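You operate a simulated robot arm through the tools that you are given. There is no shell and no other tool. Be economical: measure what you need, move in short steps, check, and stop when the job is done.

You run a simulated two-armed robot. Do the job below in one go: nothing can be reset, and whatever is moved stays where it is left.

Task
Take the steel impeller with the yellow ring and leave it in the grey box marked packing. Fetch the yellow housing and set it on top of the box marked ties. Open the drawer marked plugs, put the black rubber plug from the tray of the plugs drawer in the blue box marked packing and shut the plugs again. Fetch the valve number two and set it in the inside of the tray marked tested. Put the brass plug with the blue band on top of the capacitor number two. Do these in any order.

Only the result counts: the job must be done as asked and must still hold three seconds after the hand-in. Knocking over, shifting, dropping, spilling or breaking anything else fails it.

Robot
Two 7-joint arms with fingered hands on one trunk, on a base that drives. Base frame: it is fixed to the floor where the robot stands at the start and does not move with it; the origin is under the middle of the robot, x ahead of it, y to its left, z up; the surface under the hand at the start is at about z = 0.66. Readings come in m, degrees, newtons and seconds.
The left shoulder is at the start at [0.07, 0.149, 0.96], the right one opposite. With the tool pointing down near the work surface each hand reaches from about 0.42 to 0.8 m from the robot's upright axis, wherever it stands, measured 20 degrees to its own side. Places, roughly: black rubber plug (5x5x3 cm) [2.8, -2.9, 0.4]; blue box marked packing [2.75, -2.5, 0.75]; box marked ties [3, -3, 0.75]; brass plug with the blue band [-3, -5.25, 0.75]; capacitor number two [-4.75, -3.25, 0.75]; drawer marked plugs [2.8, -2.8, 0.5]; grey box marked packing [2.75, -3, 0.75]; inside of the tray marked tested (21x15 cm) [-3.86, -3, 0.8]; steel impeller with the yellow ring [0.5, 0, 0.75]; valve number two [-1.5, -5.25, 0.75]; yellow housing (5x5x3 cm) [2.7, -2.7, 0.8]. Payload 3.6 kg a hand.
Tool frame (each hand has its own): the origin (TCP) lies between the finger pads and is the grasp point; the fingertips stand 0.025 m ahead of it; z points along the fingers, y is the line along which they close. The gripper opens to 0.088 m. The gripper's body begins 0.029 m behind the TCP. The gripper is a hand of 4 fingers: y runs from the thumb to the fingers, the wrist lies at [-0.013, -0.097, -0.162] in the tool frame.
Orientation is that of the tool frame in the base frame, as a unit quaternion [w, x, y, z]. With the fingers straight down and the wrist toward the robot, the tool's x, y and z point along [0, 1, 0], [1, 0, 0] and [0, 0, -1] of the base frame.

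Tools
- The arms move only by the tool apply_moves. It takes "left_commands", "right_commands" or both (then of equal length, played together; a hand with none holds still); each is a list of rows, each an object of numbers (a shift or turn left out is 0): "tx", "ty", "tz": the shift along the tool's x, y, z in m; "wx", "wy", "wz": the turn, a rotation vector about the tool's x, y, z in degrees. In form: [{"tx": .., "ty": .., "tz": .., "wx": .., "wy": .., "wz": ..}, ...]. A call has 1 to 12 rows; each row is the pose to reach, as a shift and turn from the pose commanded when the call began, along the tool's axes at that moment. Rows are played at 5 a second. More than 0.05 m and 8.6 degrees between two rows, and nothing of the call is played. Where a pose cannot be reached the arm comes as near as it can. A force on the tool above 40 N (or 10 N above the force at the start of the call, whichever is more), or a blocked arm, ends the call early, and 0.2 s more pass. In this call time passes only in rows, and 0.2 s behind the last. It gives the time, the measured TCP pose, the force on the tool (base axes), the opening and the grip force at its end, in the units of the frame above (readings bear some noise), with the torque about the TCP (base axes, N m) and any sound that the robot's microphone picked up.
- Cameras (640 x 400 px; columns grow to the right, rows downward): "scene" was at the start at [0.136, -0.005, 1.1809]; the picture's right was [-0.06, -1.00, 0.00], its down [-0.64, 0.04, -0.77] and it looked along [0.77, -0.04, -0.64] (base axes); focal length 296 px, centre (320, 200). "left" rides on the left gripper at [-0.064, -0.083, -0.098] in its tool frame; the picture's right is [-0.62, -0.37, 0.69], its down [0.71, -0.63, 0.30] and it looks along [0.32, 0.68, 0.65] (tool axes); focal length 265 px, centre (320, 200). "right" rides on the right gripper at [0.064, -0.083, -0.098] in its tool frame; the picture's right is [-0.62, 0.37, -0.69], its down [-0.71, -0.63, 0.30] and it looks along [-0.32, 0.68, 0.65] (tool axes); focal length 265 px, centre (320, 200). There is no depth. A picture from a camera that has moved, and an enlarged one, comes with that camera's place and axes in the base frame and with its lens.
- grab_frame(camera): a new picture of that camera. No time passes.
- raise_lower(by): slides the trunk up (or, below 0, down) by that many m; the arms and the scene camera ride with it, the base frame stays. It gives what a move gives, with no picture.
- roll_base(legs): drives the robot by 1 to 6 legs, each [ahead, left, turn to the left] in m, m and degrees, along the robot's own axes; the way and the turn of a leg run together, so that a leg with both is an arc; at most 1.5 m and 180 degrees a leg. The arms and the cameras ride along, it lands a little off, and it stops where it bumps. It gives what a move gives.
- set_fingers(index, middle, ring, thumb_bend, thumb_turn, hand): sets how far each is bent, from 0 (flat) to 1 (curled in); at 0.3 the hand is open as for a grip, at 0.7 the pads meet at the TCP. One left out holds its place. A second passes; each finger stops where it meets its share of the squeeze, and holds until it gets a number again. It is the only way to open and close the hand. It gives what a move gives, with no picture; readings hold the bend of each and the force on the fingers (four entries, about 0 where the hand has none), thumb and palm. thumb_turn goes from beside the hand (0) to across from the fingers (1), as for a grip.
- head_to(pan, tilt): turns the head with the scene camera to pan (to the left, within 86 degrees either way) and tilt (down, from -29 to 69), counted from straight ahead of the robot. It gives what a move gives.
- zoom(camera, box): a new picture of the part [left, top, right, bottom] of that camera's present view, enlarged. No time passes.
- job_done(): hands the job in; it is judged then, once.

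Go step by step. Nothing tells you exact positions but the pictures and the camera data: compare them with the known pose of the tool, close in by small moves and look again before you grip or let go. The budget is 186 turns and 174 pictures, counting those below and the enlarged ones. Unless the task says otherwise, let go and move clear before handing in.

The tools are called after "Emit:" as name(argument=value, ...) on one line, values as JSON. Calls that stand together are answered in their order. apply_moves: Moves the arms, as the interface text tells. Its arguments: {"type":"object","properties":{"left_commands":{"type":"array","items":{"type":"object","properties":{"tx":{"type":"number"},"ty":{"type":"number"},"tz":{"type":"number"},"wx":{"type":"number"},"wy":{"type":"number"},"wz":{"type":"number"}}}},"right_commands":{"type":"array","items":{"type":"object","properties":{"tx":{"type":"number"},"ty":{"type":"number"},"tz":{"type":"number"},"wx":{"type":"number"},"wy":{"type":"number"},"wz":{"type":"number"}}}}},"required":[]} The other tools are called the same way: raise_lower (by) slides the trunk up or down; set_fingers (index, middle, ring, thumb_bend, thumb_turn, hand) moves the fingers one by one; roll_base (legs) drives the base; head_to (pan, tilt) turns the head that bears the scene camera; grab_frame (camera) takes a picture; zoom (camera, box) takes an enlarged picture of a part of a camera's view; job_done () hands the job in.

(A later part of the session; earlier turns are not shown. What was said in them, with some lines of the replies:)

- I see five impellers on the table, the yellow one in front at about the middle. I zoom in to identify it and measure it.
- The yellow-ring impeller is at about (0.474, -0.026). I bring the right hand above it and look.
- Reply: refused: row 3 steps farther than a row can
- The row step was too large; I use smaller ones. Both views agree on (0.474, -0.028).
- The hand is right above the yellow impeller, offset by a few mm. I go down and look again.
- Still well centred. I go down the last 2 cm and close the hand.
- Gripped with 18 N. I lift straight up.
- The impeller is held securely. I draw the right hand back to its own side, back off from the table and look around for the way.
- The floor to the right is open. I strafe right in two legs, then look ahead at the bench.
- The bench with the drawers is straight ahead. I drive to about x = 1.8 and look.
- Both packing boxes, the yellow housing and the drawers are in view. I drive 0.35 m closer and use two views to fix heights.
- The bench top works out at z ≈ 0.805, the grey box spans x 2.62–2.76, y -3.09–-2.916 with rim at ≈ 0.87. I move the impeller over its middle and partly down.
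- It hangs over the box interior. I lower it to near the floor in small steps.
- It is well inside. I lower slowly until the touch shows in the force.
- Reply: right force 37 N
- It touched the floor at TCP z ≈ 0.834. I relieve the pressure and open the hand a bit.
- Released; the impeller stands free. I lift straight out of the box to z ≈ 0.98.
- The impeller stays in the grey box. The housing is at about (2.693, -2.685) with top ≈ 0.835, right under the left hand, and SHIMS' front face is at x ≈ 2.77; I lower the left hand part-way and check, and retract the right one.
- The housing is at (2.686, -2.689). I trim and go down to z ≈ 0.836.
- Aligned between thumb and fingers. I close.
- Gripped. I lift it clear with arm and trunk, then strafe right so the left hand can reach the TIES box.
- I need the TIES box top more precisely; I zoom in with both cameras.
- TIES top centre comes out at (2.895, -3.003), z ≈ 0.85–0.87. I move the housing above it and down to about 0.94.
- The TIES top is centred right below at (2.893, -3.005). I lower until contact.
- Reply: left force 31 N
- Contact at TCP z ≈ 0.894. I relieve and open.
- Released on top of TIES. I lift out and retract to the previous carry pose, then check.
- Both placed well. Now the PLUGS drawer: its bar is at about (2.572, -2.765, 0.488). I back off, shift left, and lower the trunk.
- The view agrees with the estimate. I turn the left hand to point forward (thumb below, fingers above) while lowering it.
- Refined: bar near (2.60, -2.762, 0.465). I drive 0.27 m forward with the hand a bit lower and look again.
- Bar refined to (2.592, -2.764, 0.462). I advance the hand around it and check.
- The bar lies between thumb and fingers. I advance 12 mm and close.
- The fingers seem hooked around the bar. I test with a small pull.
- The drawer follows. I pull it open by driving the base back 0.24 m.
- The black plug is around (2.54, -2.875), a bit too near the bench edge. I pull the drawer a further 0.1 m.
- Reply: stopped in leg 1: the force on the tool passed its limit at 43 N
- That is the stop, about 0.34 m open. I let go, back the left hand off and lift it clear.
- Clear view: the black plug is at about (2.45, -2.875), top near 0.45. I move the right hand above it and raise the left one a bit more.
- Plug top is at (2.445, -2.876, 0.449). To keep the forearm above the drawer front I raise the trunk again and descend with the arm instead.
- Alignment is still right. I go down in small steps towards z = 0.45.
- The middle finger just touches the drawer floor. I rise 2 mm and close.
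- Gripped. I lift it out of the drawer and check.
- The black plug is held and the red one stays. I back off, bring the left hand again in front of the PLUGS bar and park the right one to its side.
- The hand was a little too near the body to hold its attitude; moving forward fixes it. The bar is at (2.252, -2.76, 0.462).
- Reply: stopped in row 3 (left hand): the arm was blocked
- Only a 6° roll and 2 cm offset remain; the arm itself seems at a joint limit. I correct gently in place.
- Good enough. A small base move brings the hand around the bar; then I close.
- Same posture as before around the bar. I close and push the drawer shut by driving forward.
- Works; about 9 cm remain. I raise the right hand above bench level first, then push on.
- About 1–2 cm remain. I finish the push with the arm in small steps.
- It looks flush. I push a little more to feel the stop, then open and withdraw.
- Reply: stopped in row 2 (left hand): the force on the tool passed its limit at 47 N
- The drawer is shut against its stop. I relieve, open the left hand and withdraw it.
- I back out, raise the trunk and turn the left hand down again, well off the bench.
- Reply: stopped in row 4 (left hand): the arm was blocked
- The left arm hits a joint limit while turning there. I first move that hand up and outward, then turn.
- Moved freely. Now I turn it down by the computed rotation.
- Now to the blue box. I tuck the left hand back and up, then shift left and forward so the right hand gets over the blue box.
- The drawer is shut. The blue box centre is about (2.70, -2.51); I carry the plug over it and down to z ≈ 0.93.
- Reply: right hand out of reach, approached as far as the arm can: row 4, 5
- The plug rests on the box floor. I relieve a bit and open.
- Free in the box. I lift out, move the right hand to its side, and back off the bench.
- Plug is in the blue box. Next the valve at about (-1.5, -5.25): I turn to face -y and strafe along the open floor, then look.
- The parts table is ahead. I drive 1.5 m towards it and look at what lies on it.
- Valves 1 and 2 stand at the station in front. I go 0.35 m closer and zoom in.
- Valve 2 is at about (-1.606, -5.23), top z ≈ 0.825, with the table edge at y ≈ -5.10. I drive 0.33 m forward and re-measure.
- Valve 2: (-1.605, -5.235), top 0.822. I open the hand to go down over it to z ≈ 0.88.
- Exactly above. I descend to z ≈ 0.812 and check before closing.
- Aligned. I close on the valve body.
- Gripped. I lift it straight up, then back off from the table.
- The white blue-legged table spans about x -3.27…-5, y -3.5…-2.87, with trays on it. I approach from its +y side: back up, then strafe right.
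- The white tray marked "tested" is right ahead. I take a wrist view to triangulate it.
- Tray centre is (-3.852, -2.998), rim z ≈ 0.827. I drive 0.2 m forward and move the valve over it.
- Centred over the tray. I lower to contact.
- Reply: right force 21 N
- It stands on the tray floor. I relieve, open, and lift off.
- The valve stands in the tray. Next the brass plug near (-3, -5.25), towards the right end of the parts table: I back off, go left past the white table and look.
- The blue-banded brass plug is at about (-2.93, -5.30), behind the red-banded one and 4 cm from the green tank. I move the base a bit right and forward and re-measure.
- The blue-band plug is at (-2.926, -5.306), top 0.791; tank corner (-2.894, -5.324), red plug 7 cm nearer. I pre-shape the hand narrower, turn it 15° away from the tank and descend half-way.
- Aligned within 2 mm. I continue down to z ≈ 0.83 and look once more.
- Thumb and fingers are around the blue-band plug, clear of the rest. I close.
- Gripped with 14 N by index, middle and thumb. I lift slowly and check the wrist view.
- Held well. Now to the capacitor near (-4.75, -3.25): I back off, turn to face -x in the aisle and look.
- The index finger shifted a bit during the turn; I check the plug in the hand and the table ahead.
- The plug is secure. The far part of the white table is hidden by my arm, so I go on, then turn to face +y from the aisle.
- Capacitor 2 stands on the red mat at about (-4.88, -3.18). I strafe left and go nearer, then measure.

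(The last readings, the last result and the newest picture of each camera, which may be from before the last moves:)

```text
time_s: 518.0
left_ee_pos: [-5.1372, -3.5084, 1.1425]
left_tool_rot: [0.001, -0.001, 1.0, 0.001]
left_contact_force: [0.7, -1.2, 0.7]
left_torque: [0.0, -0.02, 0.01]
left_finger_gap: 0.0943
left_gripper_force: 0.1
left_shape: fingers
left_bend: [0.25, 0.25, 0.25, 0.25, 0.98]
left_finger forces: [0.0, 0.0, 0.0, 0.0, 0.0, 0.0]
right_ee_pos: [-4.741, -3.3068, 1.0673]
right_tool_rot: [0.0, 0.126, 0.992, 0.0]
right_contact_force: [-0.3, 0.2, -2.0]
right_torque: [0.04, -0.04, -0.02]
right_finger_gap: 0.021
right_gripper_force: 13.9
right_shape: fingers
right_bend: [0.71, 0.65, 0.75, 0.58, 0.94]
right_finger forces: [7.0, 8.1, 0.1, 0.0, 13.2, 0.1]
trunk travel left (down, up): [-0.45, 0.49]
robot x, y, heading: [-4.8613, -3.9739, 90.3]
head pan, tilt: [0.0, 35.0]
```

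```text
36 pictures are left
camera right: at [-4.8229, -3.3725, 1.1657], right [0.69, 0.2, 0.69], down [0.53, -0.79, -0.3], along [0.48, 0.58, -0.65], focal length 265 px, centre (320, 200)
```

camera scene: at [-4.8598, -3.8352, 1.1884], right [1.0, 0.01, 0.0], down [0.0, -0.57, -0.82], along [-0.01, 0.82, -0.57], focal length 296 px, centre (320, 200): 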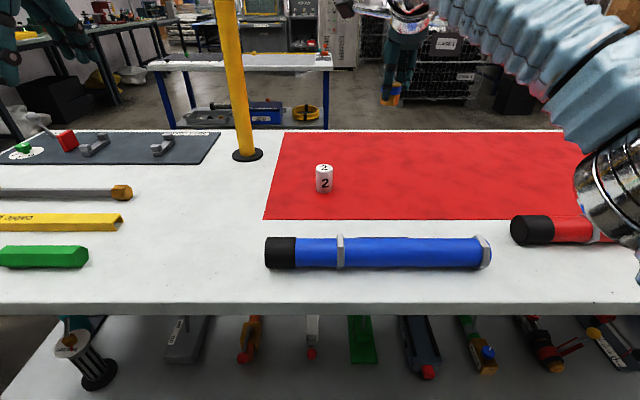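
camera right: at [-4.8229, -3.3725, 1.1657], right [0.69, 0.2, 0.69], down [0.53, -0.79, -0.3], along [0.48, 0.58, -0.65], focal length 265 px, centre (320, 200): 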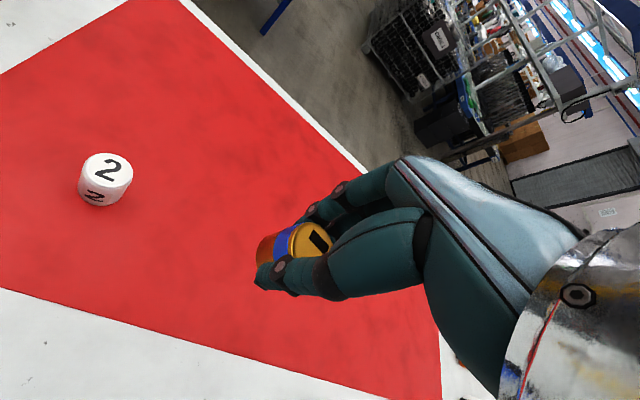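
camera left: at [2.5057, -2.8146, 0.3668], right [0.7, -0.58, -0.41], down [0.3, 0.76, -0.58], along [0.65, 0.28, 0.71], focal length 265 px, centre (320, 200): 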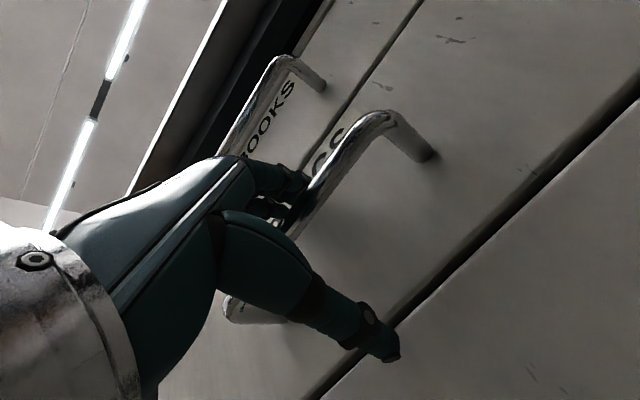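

Capacitor top is at (-4.858, -3.240, 0.864). I check the plug's seat in the hand, then move over and partly down.

Emit:
apply_moves(right_commands=[{"tx": 0.042, "ty": 0.012}, {"tx": 0.085, "ty": 0.025}, {"tx": 0.127, "ty": 0.037}, {"tx": 0.127, "ty": 0.037, "tz": 0.04}, {"tx": 0.127, "ty": 0.037, "tz": 0.08}, {"tx": 0.127, "ty": 0.037, "tz": 0.115}])

Emit:
zoom(camera="scene", box=[260, 90, 390, 210])

Emit:
grab_frame(camera="right")

```text
time_s: 519.6
left_ee_pos: [-5.1363, -3.509, 1.1424]
left_tool_rot: [0.001, -0.001, 1.0, 0.001]
left_contact_force: [-0.2, -0.2, 0.2]
left_torque: [0.02, -0.01, 0.02]
left_finger_gap: 0.0943
left_gripper_force: 0.0
left_shape: fingers
left_bend: [0.25, 0.25, 0.25, 0.25, 0.98]
left_finger forces: [0.1, 0.1, 0.0, 0.0, 0.1, 0.0]
right_ee_pos: [-4.8021, -3.2536, 0.9612]
right_tool_rot: [-0.022, 0.162, 0.987, -0.002]
right_contact_force: [-1.1, 0.1, -2.2]
right_torque: [0.02, 0.0, 0.0]
right_finger_gap: 0.021
right_gripper_force: 14.0
right_shape: fingers
right_bend: [0.71, 0.66, 0.75, 0.58, 0.94]
right_finger forces: [7.1, 8.3, 0.0, 0.0, 13.3, 0.0]
right hand out of reach, approached as far as the arm can: row 2, 3, 4, 5, 6
trunk travel left (down, up): [-0.45, 0.49]
robot x, y, heading: [-4.8582, -3.9734, 90.6]
head pan, tilt: [0.0, 35.0]
stopped in row 6 (right hand): the arm was blocked; the commanded pose is now the measured one
```

```text
3.33 times, centred on (325, 150) of scene
camera zoom: at [-4.8596, -3.8359, 1.1884], right [1.0, 0.01, 0.0], down [0.0, -0.57, -0.82], along [0.0, 0.82, -0.57], focal length 988 px, centre (303, 367)
```

zoom: 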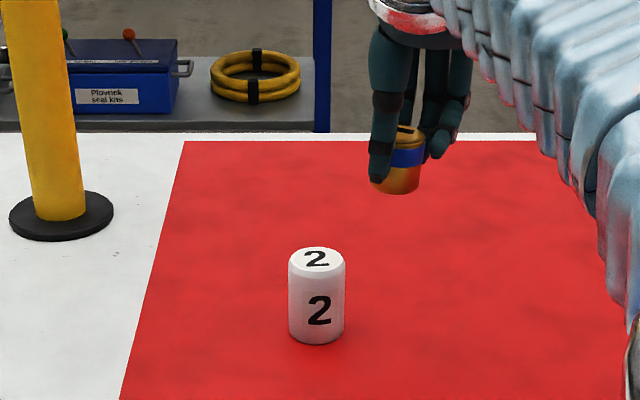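

```text
34 pictures are left
camera right: at [-4.8842, -3.3126, 1.0643], right [0.74, 0.15, 0.66], down [0.46, -0.82, -0.33], along [0.5, 0.55, -0.68], focal length 265 px, centre (320, 200)
```

right: 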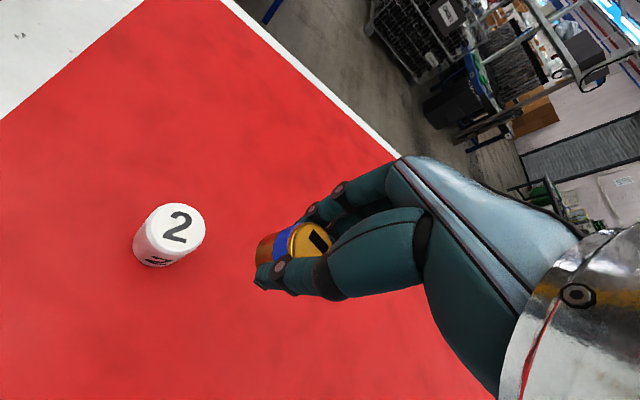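

The hand ran out of reach at that side. I raise it slightly and shift the base left and a bit forward so the target lies on the right hand's own side.

Emit:
apply_moves(right_commands=[{"tz": -0.03, "wx": -0.6, "wy": -2.4}])

Emit:
roll_base(legs=[[0.05, 0.16, -0.4]])

Emit:
grab_frame(camera="scene")

```text
time_s: 520.0
left_ee_pos: [-5.1379, -3.5085, 1.1432]
left_tool_rot: [0.002, 0.001, 1.0, 0.002]
left_contact_force: [0.2, 0.0, -0.5]
left_torque: [0.0, 0.0, -0.01]
left_finger_gap: 0.0943
left_gripper_force: 0.1
left_shape: fingers
left_bend: [0.25, 0.25, 0.25, 0.25, 0.98]
left_finger forces: [0.1, 0.0, 0.0, 0.0, 0.0, 0.0]
right_ee_pos: [-4.7884, -3.2511, 0.9685]
right_tool_rot: [-0.016, 0.172, 0.985, -0.003]
right_contact_force: [-0.5, -0.7, -2.8]
right_torque: [0.01, -0.05, -0.01]
right_finger_gap: 0.0209
right_gripper_force: 14.1
right_shape: fingers
right_bend: [0.71, 0.66, 0.75, 0.58, 0.94]
right_finger forces: [7.0, 8.3, 0.1, 0.1, 13.2, 0.0]
right hand out of reach, approached as far as the arm can: row 1
trunk travel left (down, up): [-0.45, 0.49]
robot x, y, heading: [-4.8638, -3.9738, 89.9]
head pan, tilt: [0.0, 35.0]
```

```text
time_s: 521.3
left_ee_pos: [-5.1691, -3.4956, 1.1425]
left_tool_rot: [0.002, 0.001, 1.0, 0.001]
left_contact_force: [-0.5, 0.4, -0.7]
left_torque: [-0.03, -0.01, 0.02]
left_finger_gap: 0.0942
left_gripper_force: 0.1
left_shape: fingers
left_bend: [0.25, 0.25, 0.25, 0.25, 0.98]
left_finger forces: [0.0, 0.1, 0.0, 0.0, 0.1, 0.0]
right_ee_pos: [-4.8313, -3.2451, 0.9726]
right_tool_rot: [-0.015, 0.162, 0.987, 0.0]
right_contact_force: [-0.7, 0.2, -3.0]
right_torque: [0.02, -0.07, 0.0]
right_finger_gap: 0.021
right_gripper_force: 14.2
right_shape: fingers
right_bend: [0.71, 0.66, 0.75, 0.58, 0.94]
right_finger forces: [7.1, 8.1, 0.1, 0.0, 13.0, 0.0]
trunk travel left (down, up): [-0.45, 0.49]
robot x, y, heading: [-4.885, -3.9648, 90.4]
head pan, tilt: [0.0, 35.0]
stopped in leg 1: the robot was blocked; the commanded pose is now the measured one
```

```text
33 pictures are left
camera scene: at [-4.8904, -3.825, 1.1881], right [1.0, 0.0, 0.0], down [0.01, -0.57, -0.82], along [0.0, 0.82, -0.57], focal length 296 px, centre (320, 200)
```

scene: 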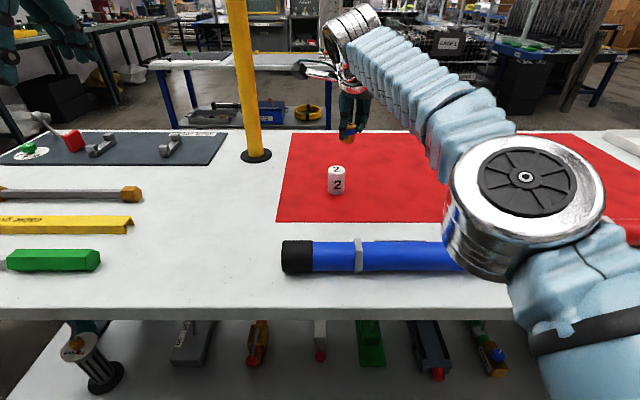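

The base touches the table's lower shelf, so no further forward. I raise the trunk for more reach, back off 3 cm and strafe left so the target is 20° to the right side.

Emit:
raise_lower(by=0.1)

Emit:
roll_base(legs=[[-0.03, 0, 0], [0, 0.23, 0]])

Emit:
grab_frame(camera="scene")

```text
time_s: 522.6
left_ee_pos: [-5.1642, -3.4977, 1.2434]
left_tool_rot: [0.001, 0.002, 1.0, 0.001]
left_contact_force: [0.5, -0.2, -0.3]
left_torque: [-0.02, -0.01, 0.01]
left_finger_gap: 0.0942
left_gripper_force: 0.1
left_shape: fingers
left_bend: [0.25, 0.25, 0.25, 0.25, 0.98]
left_finger forces: [0.1, 0.1, 0.0, 0.0, 0.1, 0.0]
right_ee_pos: [-4.8271, -3.247, 1.0735]
right_tool_rot: [-0.017, 0.162, 0.987, 0.001]
right_contact_force: [-0.6, -0.8, -2.5]
right_torque: [0.07, 0.01, 0.01]
right_finger_gap: 0.0213
right_gripper_force: 13.9
right_shape: fingers
right_bend: [0.71, 0.66, 0.75, 0.58, 0.94]
right_finger forces: [6.9, 8.2, 0.0, 0.0, 13.1, 0.0]
trunk travel left (down, up): [-0.55, 0.39]
robot x, y, heading: [-4.8901, -3.9669, 90.4]
head pan, tilt: [0.0, 35.0]
```

```text
time_s: 523.8
left_ee_pos: [-5.1631, -3.5288, 1.2441]
left_tool_rot: [0.0, 0.002, 1.0, 0.003]
left_contact_force: [-0.3, 0.1, -0.4]
left_torque: [0.04, -0.02, 0.03]
left_finger_gap: 0.0941
left_gripper_force: 0.0
left_shape: fingers
left_bend: [0.25, 0.25, 0.25, 0.25, 0.98]
left_finger forces: [0.1, 0.0, 0.1, 0.1, 0.0, 0.0]
right_ee_pos: [-4.8259, -3.2768, 1.0741]
right_tool_rot: [-0.018, 0.165, 0.986, 0.001]
right_contact_force: [-0.3, -0.8, -2.5]
right_torque: [0.03, -0.04, 0.0]
right_finger_gap: 0.0209
right_gripper_force: 14.2
right_shape: fingers
right_bend: [0.71, 0.66, 0.75, 0.58, 0.94]
right_finger forces: [7.0, 8.2, 0.0, 0.1, 13.2, 0.0]
trunk travel left (down, up): [-0.55, 0.39]
robot x, y, heading: [-4.8888, -3.9897, 90.4]
head pan, tilt: [0.0, 35.0]
stopped in leg 1: the robot was blocked; the commanded pose is now the measured one
```

```text
32 pictures are left
camera scene: at [-4.886, -3.8541, 1.2886], right [1.0, 0.0, 0.0], down [0.0, -0.57, -0.82], along [0.0, 0.82, -0.57], focal length 296 px, centre (320, 200)
```

scene: 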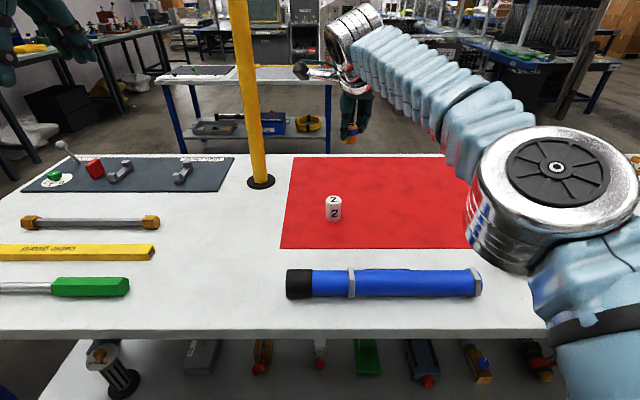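

The base is blocked by something near; I look down to the left and right around the base.

Emit:
head_to(pan=60, tilt=50)

Emit:
grab_frame(camera="scene")

Emit:
head_to(pan=0, tilt=66)

Emit:
grab_frame(camera="scene")

```text
time_s: 525.1
left_ee_pos: [-5.1626, -3.5267, 1.2428]
left_tool_rot: [0.0, 0.002, 1.0, 0.001]
left_contact_force: [0.0, -0.3, -0.3]
left_torque: [0.0, -0.03, 0.01]
left_finger_gap: 0.0942
left_gripper_force: 0.1
left_shape: fingers
left_bend: [0.25, 0.25, 0.25, 0.25, 0.98]
left_finger forces: [0.0, 0.0, 0.1, 0.0, 0.0, 0.0]
right_ee_pos: [-4.8265, -3.2744, 1.0728]
right_tool_rot: [-0.017, 0.166, 0.986, 0.0]
right_contact_force: [0.6, 0.0, -2.1]
right_torque: [0.01, 0.0, 0.0]
right_finger_gap: 0.021
right_gripper_force: 14.1
right_shape: fingers
right_bend: [0.71, 0.66, 0.75, 0.58, 0.94]
right_finger forces: [7.1, 8.2, 0.0, 0.0, 13.1, 0.0]
trunk travel left (down, up): [-0.55, 0.39]
robot x, y, heading: [-4.8846, -3.9894, 90.3]
head pan, tilt: [60.0, 50.0]
```

```text
31 pictures are left
camera scene: at [-4.9529, -3.9017, 1.2667], right [0.5, 0.87, 0.0], down [0.66, -0.38, -0.64], along [-0.56, 0.32, -0.77], focal length 296 px, centre (320, 200)
```

scene: 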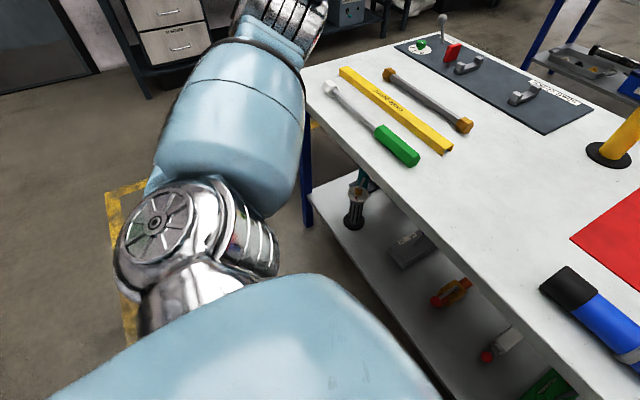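

```text
time_s: 526.4
left_ee_pos: [-5.1654, -3.5245, 1.2409]
left_tool_rot: [0.0, 0.001, 1.0, 0.0]
left_contact_force: [0.0, 0.6, 1.4]
left_torque: [-0.01, -0.02, 0.01]
left_finger_gap: 0.0942
left_gripper_force: 0.1
left_shape: fingers
left_bend: [0.25, 0.25, 0.25, 0.25, 0.98]
left_finger forces: [0.0, 0.0, 0.1, 0.0, 0.0, 0.1]
right_ee_pos: [-4.8258, -3.2734, 1.0734]
right_tool_rot: [-0.017, 0.165, 0.986, 0.001]
right_contact_force: [-0.4, -0.8, -2.7]
right_torque: [0.01, -0.01, 0.03]
right_finger_gap: 0.0212
right_gripper_force: 14.0
right_shape: fingers
right_bend: [0.71, 0.66, 0.75, 0.58, 0.94]
right_finger forces: [7.0, 8.2, 0.1, 0.1, 13.1, 0.0]
trunk travel left (down, up): [-0.55, 0.39]
robot x, y, heading: [-4.8868, -3.9916, 90.2]
head pan, tilt: [0.0, 66.0]
```

```text
30 pictures are left
camera scene: at [-4.8866, -3.8794, 1.2474], right [1.0, 0.01, 0.0], down [0.0, -0.91, -0.41], along [0.0, 0.41, -0.91], focal length 296 px, centre (320, 200)
```

scene: 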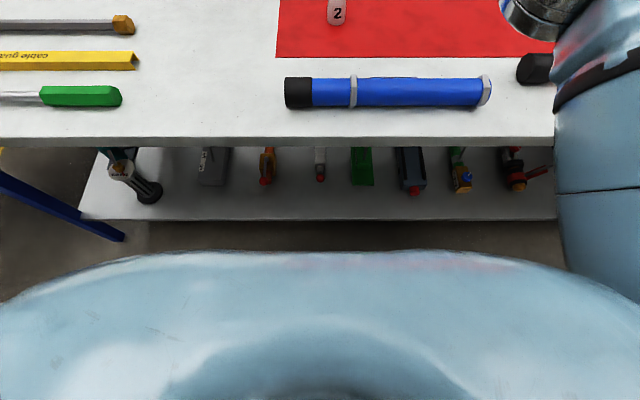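

Nothing is in the way; the drive probably stopped because the right arm was at its limit. I pull the right hand back to a comfortable pose and level it, then shift the base.

Emit:
apply_moves(right_commands=[{"tx": -0.038, "ty": -0.018, "wy": -1.0}, {"tx": -0.076, "ty": -0.037, "wy": -1.9, "wx": -0.3}])

Emit:
roll_base(legs=[[0, 0.2, 0]])

Emit:
head_to(pan=-10, tilt=38)

Emit:
grab_frame(camera="scene")

```text
time_s: 527.0
left_ee_pos: [-5.1631, -3.528, 1.243]
left_tool_rot: [-0.001, 0.002, 1.0, 0.002]
left_contact_force: [0.4, 0.1, 1.1]
left_torque: [0.03, 0.0, 0.03]
left_finger_gap: 0.0944
left_gripper_force: 0.1
left_shape: fingers
left_bend: [0.25, 0.25, 0.25, 0.25, 0.98]
left_finger forces: [0.0, 0.1, 0.0, 0.0, 0.0, 0.1]
right_ee_pos: [-4.7659, -3.3363, 1.0734]
right_tool_rot: [-0.002, 0.165, 0.986, 0.001]
right_contact_force: [0.2, -0.6, -1.3]
right_torque: [0.02, 0.01, -0.03]
right_finger_gap: 0.0208
right_gripper_force: 13.4
right_shape: fingers
right_bend: [0.71, 0.66, 0.75, 0.58, 0.94]
right_finger forces: [6.8, 7.8, 0.0, 0.0, 12.6, 0.0]
trunk travel left (down, up): [-0.55, 0.39]
robot x, y, heading: [-4.888, -3.9891, 90.0]
head pan, tilt: [0.0, 66.0]
```

```text
time_s: 530.1
left_ee_pos: [-5.3611, -3.5262, 1.2427]
left_tool_rot: [-0.001, 0.002, 1.0, 0.002]
left_contact_force: [-0.3, 0.1, 0.1]
left_torque: [0.01, 0.03, -0.01]
left_finger_gap: 0.0945
left_gripper_force: 0.0
left_shape: fingers
left_bend: [0.25, 0.25, 0.25, 0.25, 0.98]
left_finger forces: [0.0, 0.1, 0.0, 0.0, 0.1, 0.1]
right_ee_pos: [-4.9652, -3.3352, 1.0698]
right_tool_rot: [-0.001, 0.165, 0.986, 0.0]
right_contact_force: [0.5, -0.4, -2.5]
right_torque: [0.0, 0.02, 0.02]
right_finger_gap: 0.0212
right_gripper_force: 13.7
right_shape: fingers
right_bend: [0.71, 0.66, 0.75, 0.58, 0.94]
right_finger forces: [6.8, 7.8, 0.1, 0.0, 12.5, 0.0]
trunk travel left (down, up): [-0.55, 0.39]
robot x, y, heading: [-5.0872, -3.9871, 90.4]
head pan, tilt: [0.0, 66.0]
```

```text
time_s: 531.0
left_ee_pos: [-5.365, -3.5261, 1.2422]
left_tool_rot: [0.0, 0.002, 1.0, 0.001]
left_contact_force: [-0.3, 0.7, -0.3]
left_torque: [-0.03, 0.01, 0.03]
left_finger_gap: 0.0942
left_gripper_force: 0.1
left_shape: fingers
left_bend: [0.25, 0.25, 0.25, 0.25, 0.98]
left_finger forces: [0.1, 0.0, 0.1, 0.1, 0.1, 0.0]
right_ee_pos: [-4.9659, -3.3358, 1.0712]
right_tool_rot: [0.0, 0.165, 0.986, 0.001]
right_contact_force: [0.1, 0.2, -2.3]
right_torque: [-0.02, -0.02, 0.01]
right_finger_gap: 0.0211
right_gripper_force: 13.4
right_shape: fingers
right_bend: [0.71, 0.66, 0.75, 0.58, 0.94]
right_finger forces: [6.8, 7.7, 0.0, 0.0, 12.5, 0.0]
trunk travel left (down, up): [-0.55, 0.39]
robot x, y, heading: [-5.0919, -3.9898, 90.3]
head pan, tilt: [-10.0, 38.0]
```

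```text
29 pictures are left
camera scene: at [-5.0739, -3.8551, 1.2837], right [0.99, -0.17, 0.0], down [-0.1, -0.61, -0.79], along [0.13, 0.78, -0.62], focal length 296 px, centre (320, 200)
```

scene: 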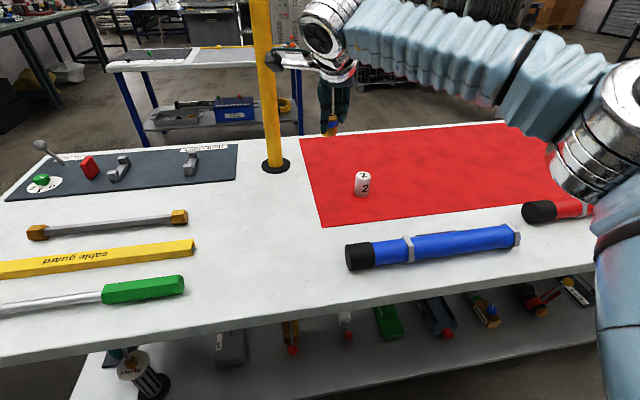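

Base moves fine now. Capacitor re-measured at (-4.860, -3.243). I go 6 cm forward, then bring the plug above it.

Emit:
roll_base(legs=[[0.06, 0, 0]])

```text
time_s: 532.5
left_ee_pos: [-5.3611, -3.4712, 1.2446]
left_tool_rot: [-0.001, 0.003, 1.0, 0.004]
left_contact_force: [0.5, -1.0, 0.3]
left_torque: [0.03, 0.01, 0.02]
left_finger_gap: 0.0943
left_gripper_force: 0.1
left_shape: fingers
left_bend: [0.25, 0.25, 0.25, 0.25, 0.98]
left_finger forces: [0.0, 0.0, 0.0, 0.1, 0.0, 0.0]
right_ee_pos: [-4.9624, -3.2783, 1.0743]
right_tool_rot: [-0.002, 0.165, 0.986, 0.002]
right_contact_force: [-0.7, 0.1, -1.8]
right_torque: [0.02, -0.03, 0.01]
right_finger_gap: 0.0211
right_gripper_force: 13.4
right_shape: fingers
right_bend: [0.71, 0.66, 0.75, 0.58, 0.94]
right_finger forces: [6.7, 7.7, 0.0, 0.0, 12.6, 0.1]
trunk travel left (down, up): [-0.55, 0.39]
robot x, y, heading: [-5.0884, -3.929, 90.1]
head pan, tilt: [-10.0, 38.0]
```

Emit:
apply_moves(right_commands=[{"tx": -0.03, "ty": 0.024}, {"tx": -0.06, "ty": 0.047}, {"tx": -0.089, "ty": 0.071}, {"tx": -0.089, "ty": 0.071, "tz": 0.045}, {"tx": -0.089, "ty": 0.071, "tz": 0.085}, {"tx": -0.089, "ty": 0.071, "tz": 0.12}])

Emit:
zoom(camera="scene", box=[290, 90, 430, 210])

Emit:
grab_frame(camera="right")

```text
time_s: 533.9
left_ee_pos: [-5.3621, -3.4669, 1.2433]
left_tool_rot: [-0.001, 0.002, 1.0, 0.001]
left_contact_force: [-0.4, 0.4, 0.4]
left_torque: [0.01, -0.01, 0.01]
left_finger_gap: 0.0943
left_gripper_force: 0.0
left_shape: fingers
left_bend: [0.25, 0.25, 0.25, 0.25, 0.98]
left_finger forces: [0.1, 0.1, 0.0, 0.0, 0.1, 0.1]
right_ee_pos: [-4.8584, -3.2361, 0.9512]
right_tool_rot: [0.0, 0.165, 0.986, 0.0]
right_contact_force: [-0.4, -0.2, -2.4]
right_torque: [0.04, 0.0, -0.01]
right_finger_gap: 0.0209
right_gripper_force: 13.8
right_shape: fingers
right_bend: [0.71, 0.66, 0.75, 0.58, 0.94]
right_finger forces: [6.8, 7.8, 0.0, 0.0, 12.7, 0.0]
trunk travel left (down, up): [-0.55, 0.39]
robot x, y, heading: [-5.0878, -3.9264, 90.1]
head pan, tilt: [-10.0, 38.0]
```

```text
3.33 times, centred on (360, 150) of scene
camera zoom: at [-5.0729, -3.791, 1.2837], right [0.99, -0.17, 0.0], down [-0.1, -0.61, -0.79], along [0.13, 0.78, -0.62], focal length 988 px, centre (187, 367)
```

zoom: 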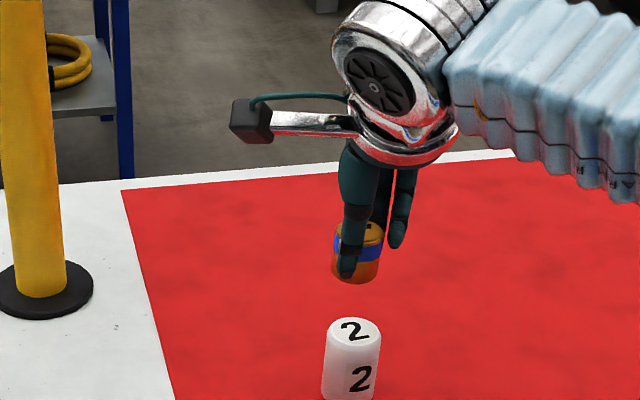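

```text
27 pictures are left
camera right: at [-4.9454, -3.2957, 1.0496], right [0.71, 0.15, 0.69], down [0.47, -0.83, -0.31], along [0.53, 0.54, -0.65], focal length 265 px, centre (320, 200)
```

right: 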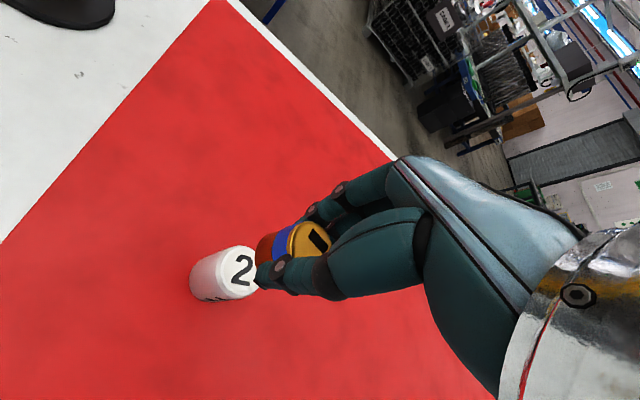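

The plug is within 4 mm of the capacitor's axis; I correct that and lower in 2 mm steps near contact.

Emit:
apply_moves(right_commands=[{"tx": -0.004, "ty": -0.002, "tz": 0.015}, {"tx": -0.004, "ty": -0.002, "tz": 0.03}, {"tx": -0.004, "ty": -0.002, "tz": 0.038}, {"tx": -0.004, "ty": -0.002, "tz": 0.041}])

Emit:
zoom(camera="scene", box=[310, 120, 410, 200])

Emit:
zoom(camera="right", box=[180, 180, 380, 320])

```text
time_s: 534.9
left_ee_pos: [-5.3615, -3.4662, 1.2431]
left_tool_rot: [-0.001, 0.002, 1.0, 0.003]
left_contact_force: [0.3, -0.6, 0.8]
left_torque: [-0.06, -0.01, -0.06]
left_finger_gap: 0.0943
left_gripper_force: 0.0
left_shape: fingers
left_bend: [0.25, 0.25, 0.25, 0.25, 0.98]
left_finger forces: [0.0, 0.1, 0.0, 0.0, 0.0, 0.1]
right_ee_pos: [-4.8542, -3.2405, 0.9107]
right_tool_rot: [-0.001, 0.164, 0.986, 0.001]
right_contact_force: [0.6, 0.0, -1.2]
right_torque: [0.01, -0.01, -0.02]
right_finger_gap: 0.0209
right_gripper_force: 13.6
right_shape: fingers
right_bend: [0.71, 0.66, 0.75, 0.58, 0.94]
right_finger forces: [6.8, 7.9, 0.0, 0.1, 12.7, 0.0]
trunk travel left (down, up): [-0.55, 0.39]
robot x, y, heading: [-5.0869, -3.9275, 90.1]
head pan, tilt: [-10.0, 38.0]
```

```text
5.00 times, centred on (360, 160) of scene
camera zoom: at [-5.0729, -3.7919, 1.2837], right [0.99, -0.17, 0.0], down [-0.1, -0.61, -0.79], along [0.13, 0.78, -0.62], focal length 1481 px, centre (120, 400)
```

zoom: 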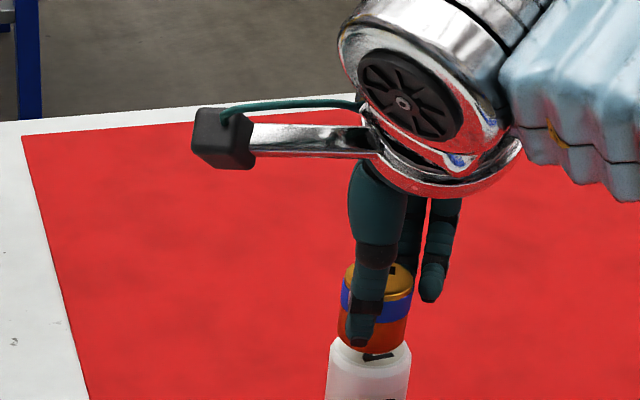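

```text
2.86 times, centred on (280, 250) of right
camera zoom: at [-4.9423, -3.3, 1.0089], right [0.71, 0.15, 0.69], down [0.47, -0.83, -0.31], along [0.53, 0.54, -0.65], focal length 758 px, centre (434, 57)
```

zoom: 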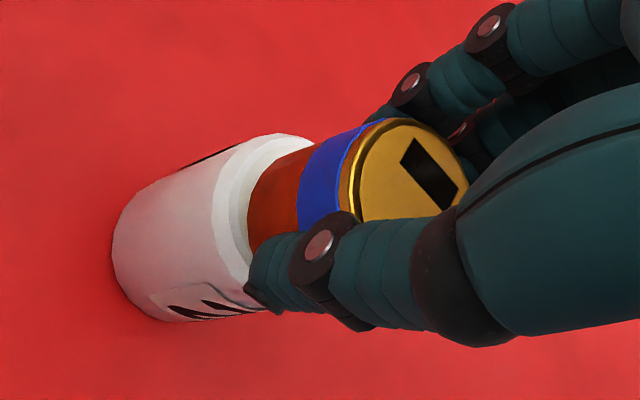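

Almost touching and well aligned. I lower on in 2 mm steps.

Emit:
apply_moves(right_commands=[{"tz": 0.002}, {"tz": 0.004}, {"tz": 0.006}, {"tz": 0.008}, {"tz": 0.01}])

Emit:
zoom(camera="scene", box=[310, 120, 410, 200])

```text
time_s: 536.1
left_ee_pos: [-5.3636, -3.4674, 1.2431]
left_tool_rot: [-0.001, 0.003, 1.0, 0.002]
left_contact_force: [0.8, -0.1, 0.5]
left_torque: [-0.03, 0.0, 0.0]
left_finger_gap: 0.094
left_gripper_force: 0.2
left_shape: fingers
left_bend: [0.25, 0.25, 0.25, 0.25, 0.98]
left_finger forces: [0.0, 0.0, 0.1, 0.1, 0.0, 0.0]
right_ee_pos: [-4.8551, -3.2422, 0.9001]
right_tool_rot: [-0.001, 0.165, 0.986, 0.0]
right_contact_force: [-0.9, -0.1, -2.4]
right_torque: [0.02, 0.01, -0.02]
right_finger_gap: 0.021
right_gripper_force: 13.6
right_shape: fingers
right_bend: [0.71, 0.66, 0.75, 0.58, 0.94]
right_finger forces: [6.8, 7.9, 0.1, 0.0, 12.6, 0.0]
trunk travel left (down, up): [-0.55, 0.39]
robot x, y, heading: [-5.0869, -3.9241, 90.4]
head pan, tilt: [-10.0, 38.0]
```

```text
5.00 times, centred on (360, 160) of scene
camera zoom: at [-5.073, -3.7918, 1.2837], right [0.99, -0.17, 0.0], down [-0.1, -0.61, -0.79], along [0.13, 0.78, -0.62], focal length 1481 px, centre (120, 400)
```

zoom: 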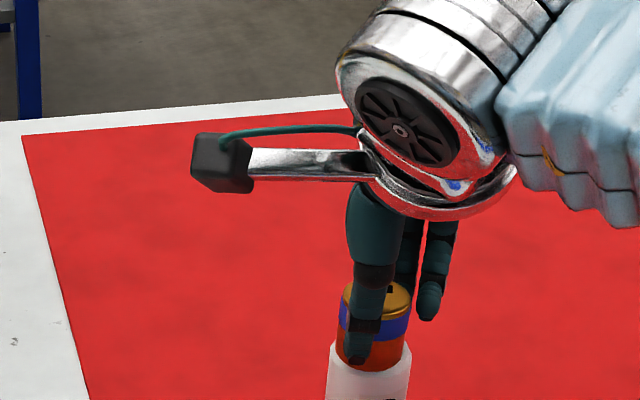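

Emit:
apply_moves(right_commands=[{"tz": 0.002}, {"tz": 0.004}, {"tz": 0.006}])

Emit:
zoom(camera="right", box=[180, 180, 380, 320])

```text
time_s: 536.9
left_ee_pos: [-5.3633, -3.47, 1.243]
left_tool_rot: [0.0, 0.003, 1.0, 0.003]
left_contact_force: [-0.3, 0.1, 0.9]
left_torque: [-0.01, -0.03, 0.0]
left_finger_gap: 0.094
left_gripper_force: 0.1
left_shape: fingers
left_bend: [0.25, 0.25, 0.25, 0.25, 0.98]
left_finger forces: [0.0, 0.0, 0.0, 0.0, 0.0, 0.1]
right_ee_pos: [-4.8544, -3.2418, 0.8971]
right_tool_rot: [-0.002, 0.165, 0.986, 0.003]
right_contact_force: [0.8, 0.9, 6.9]
right_torque: [-0.01, -0.03, -0.03]
right_finger_gap: 0.0211
right_gripper_force: 15.2
right_shape: fingers
right_bend: [0.71, 0.66, 0.75, 0.58, 0.94]
right_finger forces: [7.0, 9.9, 0.0, 0.0, 13.8, 0.0]
trunk travel left (down, up): [-0.55, 0.39]
robot x, y, heading: [-5.0888, -3.9284, 90.1]
head pan, tilt: [-10.0, 38.0]
```

```text
2.86 times, centred on (280, 250) of right
camera zoom: at [-4.9427, -3.3013, 0.9959], right [0.71, 0.14, 0.69], down [0.47, -0.83, -0.31], along [0.53, 0.55, -0.65], focal length 758 px, centre (434, 57)
```

zoom: 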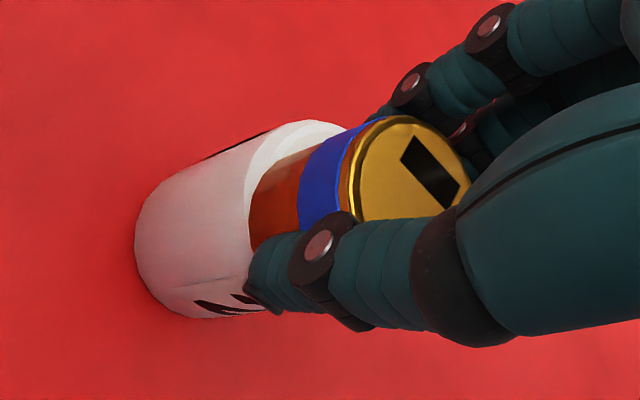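

Contact at TCP z = 0.897. I relieve 2 mm and open gently.

Emit:
apply_moves(right_commands=[{"tz": -0.002}])

Emit:
set_fingers(hand="right", index=0.5, middle=0.5, ring=0.5, thumb_bend=0.46)

Emit:
zoom(camera="right", box=[180, 180, 380, 320])

Emit:
zoom(camera="scene", box=[310, 120, 410, 200])

```text
time_s: 537.3
left_ee_pos: [-5.3637, -3.469, 1.2431]
left_tool_rot: [0.0, 0.003, 1.0, 0.002]
left_contact_force: [-0.4, 0.8, 0.6]
left_torque: [0.0, 0.02, -0.01]
left_finger_gap: 0.0941
left_gripper_force: 0.1
left_shape: fingers
left_bend: [0.25, 0.25, 0.25, 0.25, 0.98]
left_finger forces: [0.0, 0.0, 0.0, 0.1, 0.0, 0.1]
right_ee_pos: [-4.8549, -3.2415, 0.8973]
right_tool_rot: [-0.001, 0.165, 0.986, 0.001]
right_contact_force: [-0.9, 0.6, 5.0]
right_torque: [-0.03, -0.01, -0.01]
right_finger_gap: 0.0208
right_gripper_force: 14.8
right_shape: fingers
right_bend: [0.71, 0.66, 0.75, 0.58, 0.94]
right_finger forces: [7.1, 9.4, 0.0, 0.0, 13.9, 0.0]
trunk travel left (down, up): [-0.55, 0.39]
robot x, y, heading: [-5.0904, -3.9291, 90.3]
head pan, tilt: [-10.0, 38.0]
```

```text
time_s: 538.3
left_ee_pos: [-5.3623, -3.4673, 1.2427]
left_tool_rot: [-0.001, 0.003, 1.0, 0.002]
left_contact_force: [-0.2, -0.6, 0.1]
left_torque: [0.0, 0.02, 0.03]
left_finger_gap: 0.0944
left_gripper_force: 0.0
left_shape: fingers
left_bend: [0.25, 0.25, 0.25, 0.25, 0.98]
left_finger forces: [0.0, 0.0, 0.0, 0.0, 0.0, 0.1]
right_ee_pos: [-4.8545, -3.241, 0.8968]
right_tool_rot: [-0.001, 0.166, 0.986, 0.001]
right_contact_force: [-0.7, 0.3, 0.1]
right_torque: [0.02, 0.01, 0.0]
right_finger_gap: 0.0456
right_gripper_force: 0.1
right_shape: fingers
right_bend: [0.5, 0.5, 0.5, 0.46, 0.97]
right_finger forces: [0.0, 0.0, 0.0, 0.1, 0.0, 0.1]
trunk travel left (down, up): [-0.55, 0.39]
robot x, y, heading: [-5.0859, -3.9272, 90.5]
head pan, tilt: [-10.0, 38.0]
```

```text
2.86 times, centred on (280, 250) of right
camera zoom: at [-4.9423, -3.3007, 0.9955], right [0.71, 0.15, 0.69], down [0.47, -0.83, -0.31], along [0.53, 0.54, -0.65], focal length 758 px, centre (434, 57)
```

zoom: 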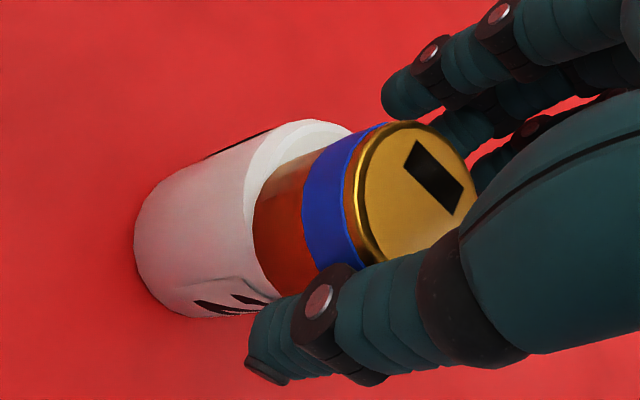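

```text
5.00 times, centred on (360, 160) of scene
camera zoom: at [-5.0732, -3.7923, 1.2838], right [0.99, -0.17, 0.0], down [-0.1, -0.61, -0.79], along [0.13, 0.78, -0.62], focal length 1481 px, centre (120, 400)
```

zoom: 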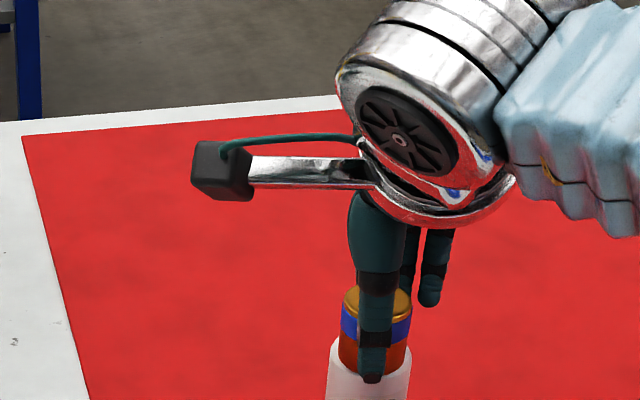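

The plug stands free on the capacitor. I open a little more and lift straight up.

Emit:
set_fingers(hand="right", index=0.4, middle=0.4, ring=0.4, thumb_bend=0.38)

Emit:
apply_moves(right_commands=[{"tz": -0.01}, {"tz": -0.025}, {"tz": -0.05}, {"tz": -0.09}, {"tz": -0.13}, {"tz": -0.17}])

Emit:
grab_frame(camera="scene")

Emit:
zoom(camera="scene", box=[310, 120, 410, 220])

```text
time_s: 539.3
left_ee_pos: [-5.3626, -3.4687, 1.2422]
left_tool_rot: [-0.001, 0.003, 1.0, 0.002]
left_contact_force: [0.5, -0.7, -0.4]
left_torque: [-0.01, 0.03, -0.02]
left_finger_gap: 0.0943
left_gripper_force: 0.1
left_shape: fingers
left_bend: [0.25, 0.25, 0.25, 0.25, 0.98]
left_finger forces: [0.1, 0.1, 0.0, 0.0, 0.0, 0.0]
right_ee_pos: [-4.8553, -3.2407, 0.8964]
right_tool_rot: [-0.001, 0.165, 0.986, 0.001]
right_contact_force: [0.2, 1.1, -0.8]
right_torque: [0.0, 0.0, -0.04]
right_finger_gap: 0.0653
right_gripper_force: 0.1
right_shape: fingers
right_bend: [0.4, 0.4, 0.4, 0.38, 0.97]
right_finger forces: [0.0, 0.0, 0.1, 0.0, 0.0, 0.0]
trunk travel left (down, up): [-0.55, 0.39]
robot x, y, heading: [-5.0873, -3.9267, 90.4]
head pan, tilt: [-10.0, 38.0]
```

```text
time_s: 540.7
left_ee_pos: [-5.3644, -3.4683, 1.2427]
left_tool_rot: [0.0, 0.003, 1.0, 0.003]
left_contact_force: [0.5, 0.4, 0.1]
left_torque: [0.04, 0.0, -0.02]
left_finger_gap: 0.0943
left_gripper_force: 0.2
left_shape: fingers
left_bend: [0.25, 0.25, 0.25, 0.25, 0.98]
left_finger forces: [0.0, 0.0, 0.1, 0.1, 0.1, 0.1]
right_ee_pos: [-4.856, -3.2429, 1.0692]
right_tool_rot: [0.0, 0.165, 0.986, 0.0]
right_contact_force: [-0.3, 0.4, -0.5]
right_torque: [-0.02, -0.02, 0.0]
right_finger_gap: 0.0653
right_gripper_force: 0.1
right_shape: fingers
right_bend: [0.4, 0.4, 0.4, 0.38, 0.97]
right_finger forces: [0.0, 0.0, 0.0, 0.1, 0.0, 0.0]
trunk travel left (down, up): [-0.55, 0.39]
robot x, y, heading: [-5.0881, -3.9263, 90.4]
head pan, tilt: [-10.0, 38.0]
```

```text
20 pictures are left
camera scene: at [-5.074, -3.7931, 1.2838], right [0.99, -0.17, 0.0], down [-0.1, -0.61, -0.79], along [0.13, 0.78, -0.62], focal length 296 px, centre (320, 200)
```

scene: 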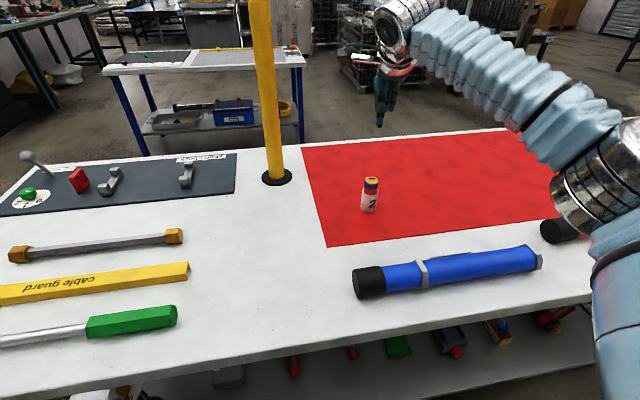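

```text
4.00 times, centred on (360, 170) of scene
camera zoom: at [-5.074, -3.7931, 1.2838], right [0.99, -0.17, 0.0], down [-0.1, -0.61, -0.79], along [0.13, 0.78, -0.62], focal length 1185 px, centre (160, 320)
```

zoom: 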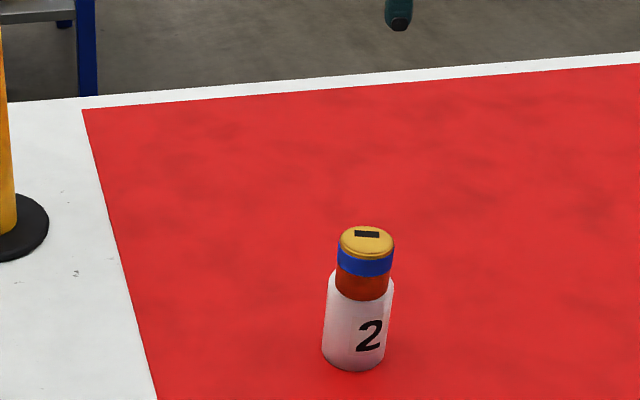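

The plug stands stably on capacitor 2. I back off clear of the table and take a last look.

Emit:
roll_base(legs=[[-0.25, 0, 0]])

Emit:
grab_frame(camera="scene")

```text
time_s: 544.5
left_ee_pos: [-5.359, -3.7166, 1.2428]
left_tool_rot: [-0.002, 0.004, 1.0, 0.002]
left_contact_force: [0.1, -0.2, -0.2]
left_torque: [-0.01, -0.04, 0.01]
left_finger_gap: 0.0942
left_gripper_force: 0.0
left_shape: fingers
left_bend: [0.25, 0.25, 0.25, 0.25, 0.98]
left_finger forces: [0.0, 0.0, 0.0, 0.1, 0.1, 0.0]
right_ee_pos: [-4.8516, -3.49, 1.0672]
right_tool_rot: [-0.001, 0.165, 0.986, 0.0]
right_contact_force: [0.7, 0.1, 0.9]
right_torque: [0.0, -0.01, 0.03]
right_finger_gap: 0.0655
right_gripper_force: 0.1
right_shape: fingers
right_bend: [0.4, 0.4, 0.4, 0.38, 0.97]
right_finger forces: [0.0, 0.0, 0.0, 0.0, 0.0, 0.0]
trunk travel left (down, up): [-0.55, 0.39]
robot x, y, heading: [-5.086, -4.1771, 90.2]
head pan, tilt: [-10.0, 38.0]
```

```text
18 pictures are left
camera scene: at [-5.0703, -4.0439, 1.2838], right [0.99, -0.17, 0.0], down [-0.11, -0.61, -0.79], along [0.13, 0.78, -0.62], focal length 296 px, centre (320, 200)
```

scene: 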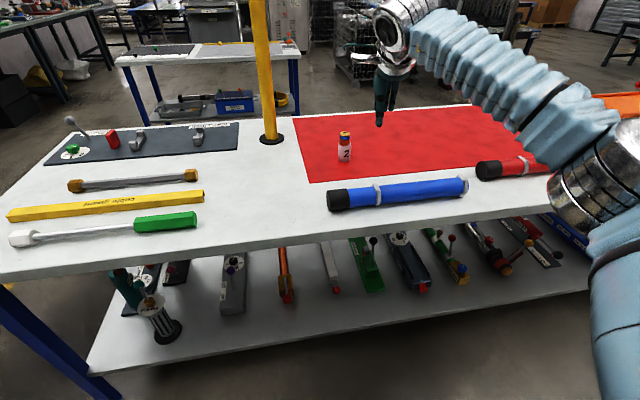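

All five parts are in place and both hands are clear, so I hand the job in.

Emit:
job_done()

```text
The job is handed in.
```

The job is handed in. I checked each part by camera after letting go:
- **Impeller:** the one with the yellow ring is in the grey packing box.
- **Yellow housing:** it stands on top of the ties box.
- **Black rubber plug:** it is in the blue packing box, and the plugs drawer is shut against its stop.
- **Valve number two:** it stands inside the tested tray.
- **Brass plug:** the one with the blue band stands on capacitor number two.
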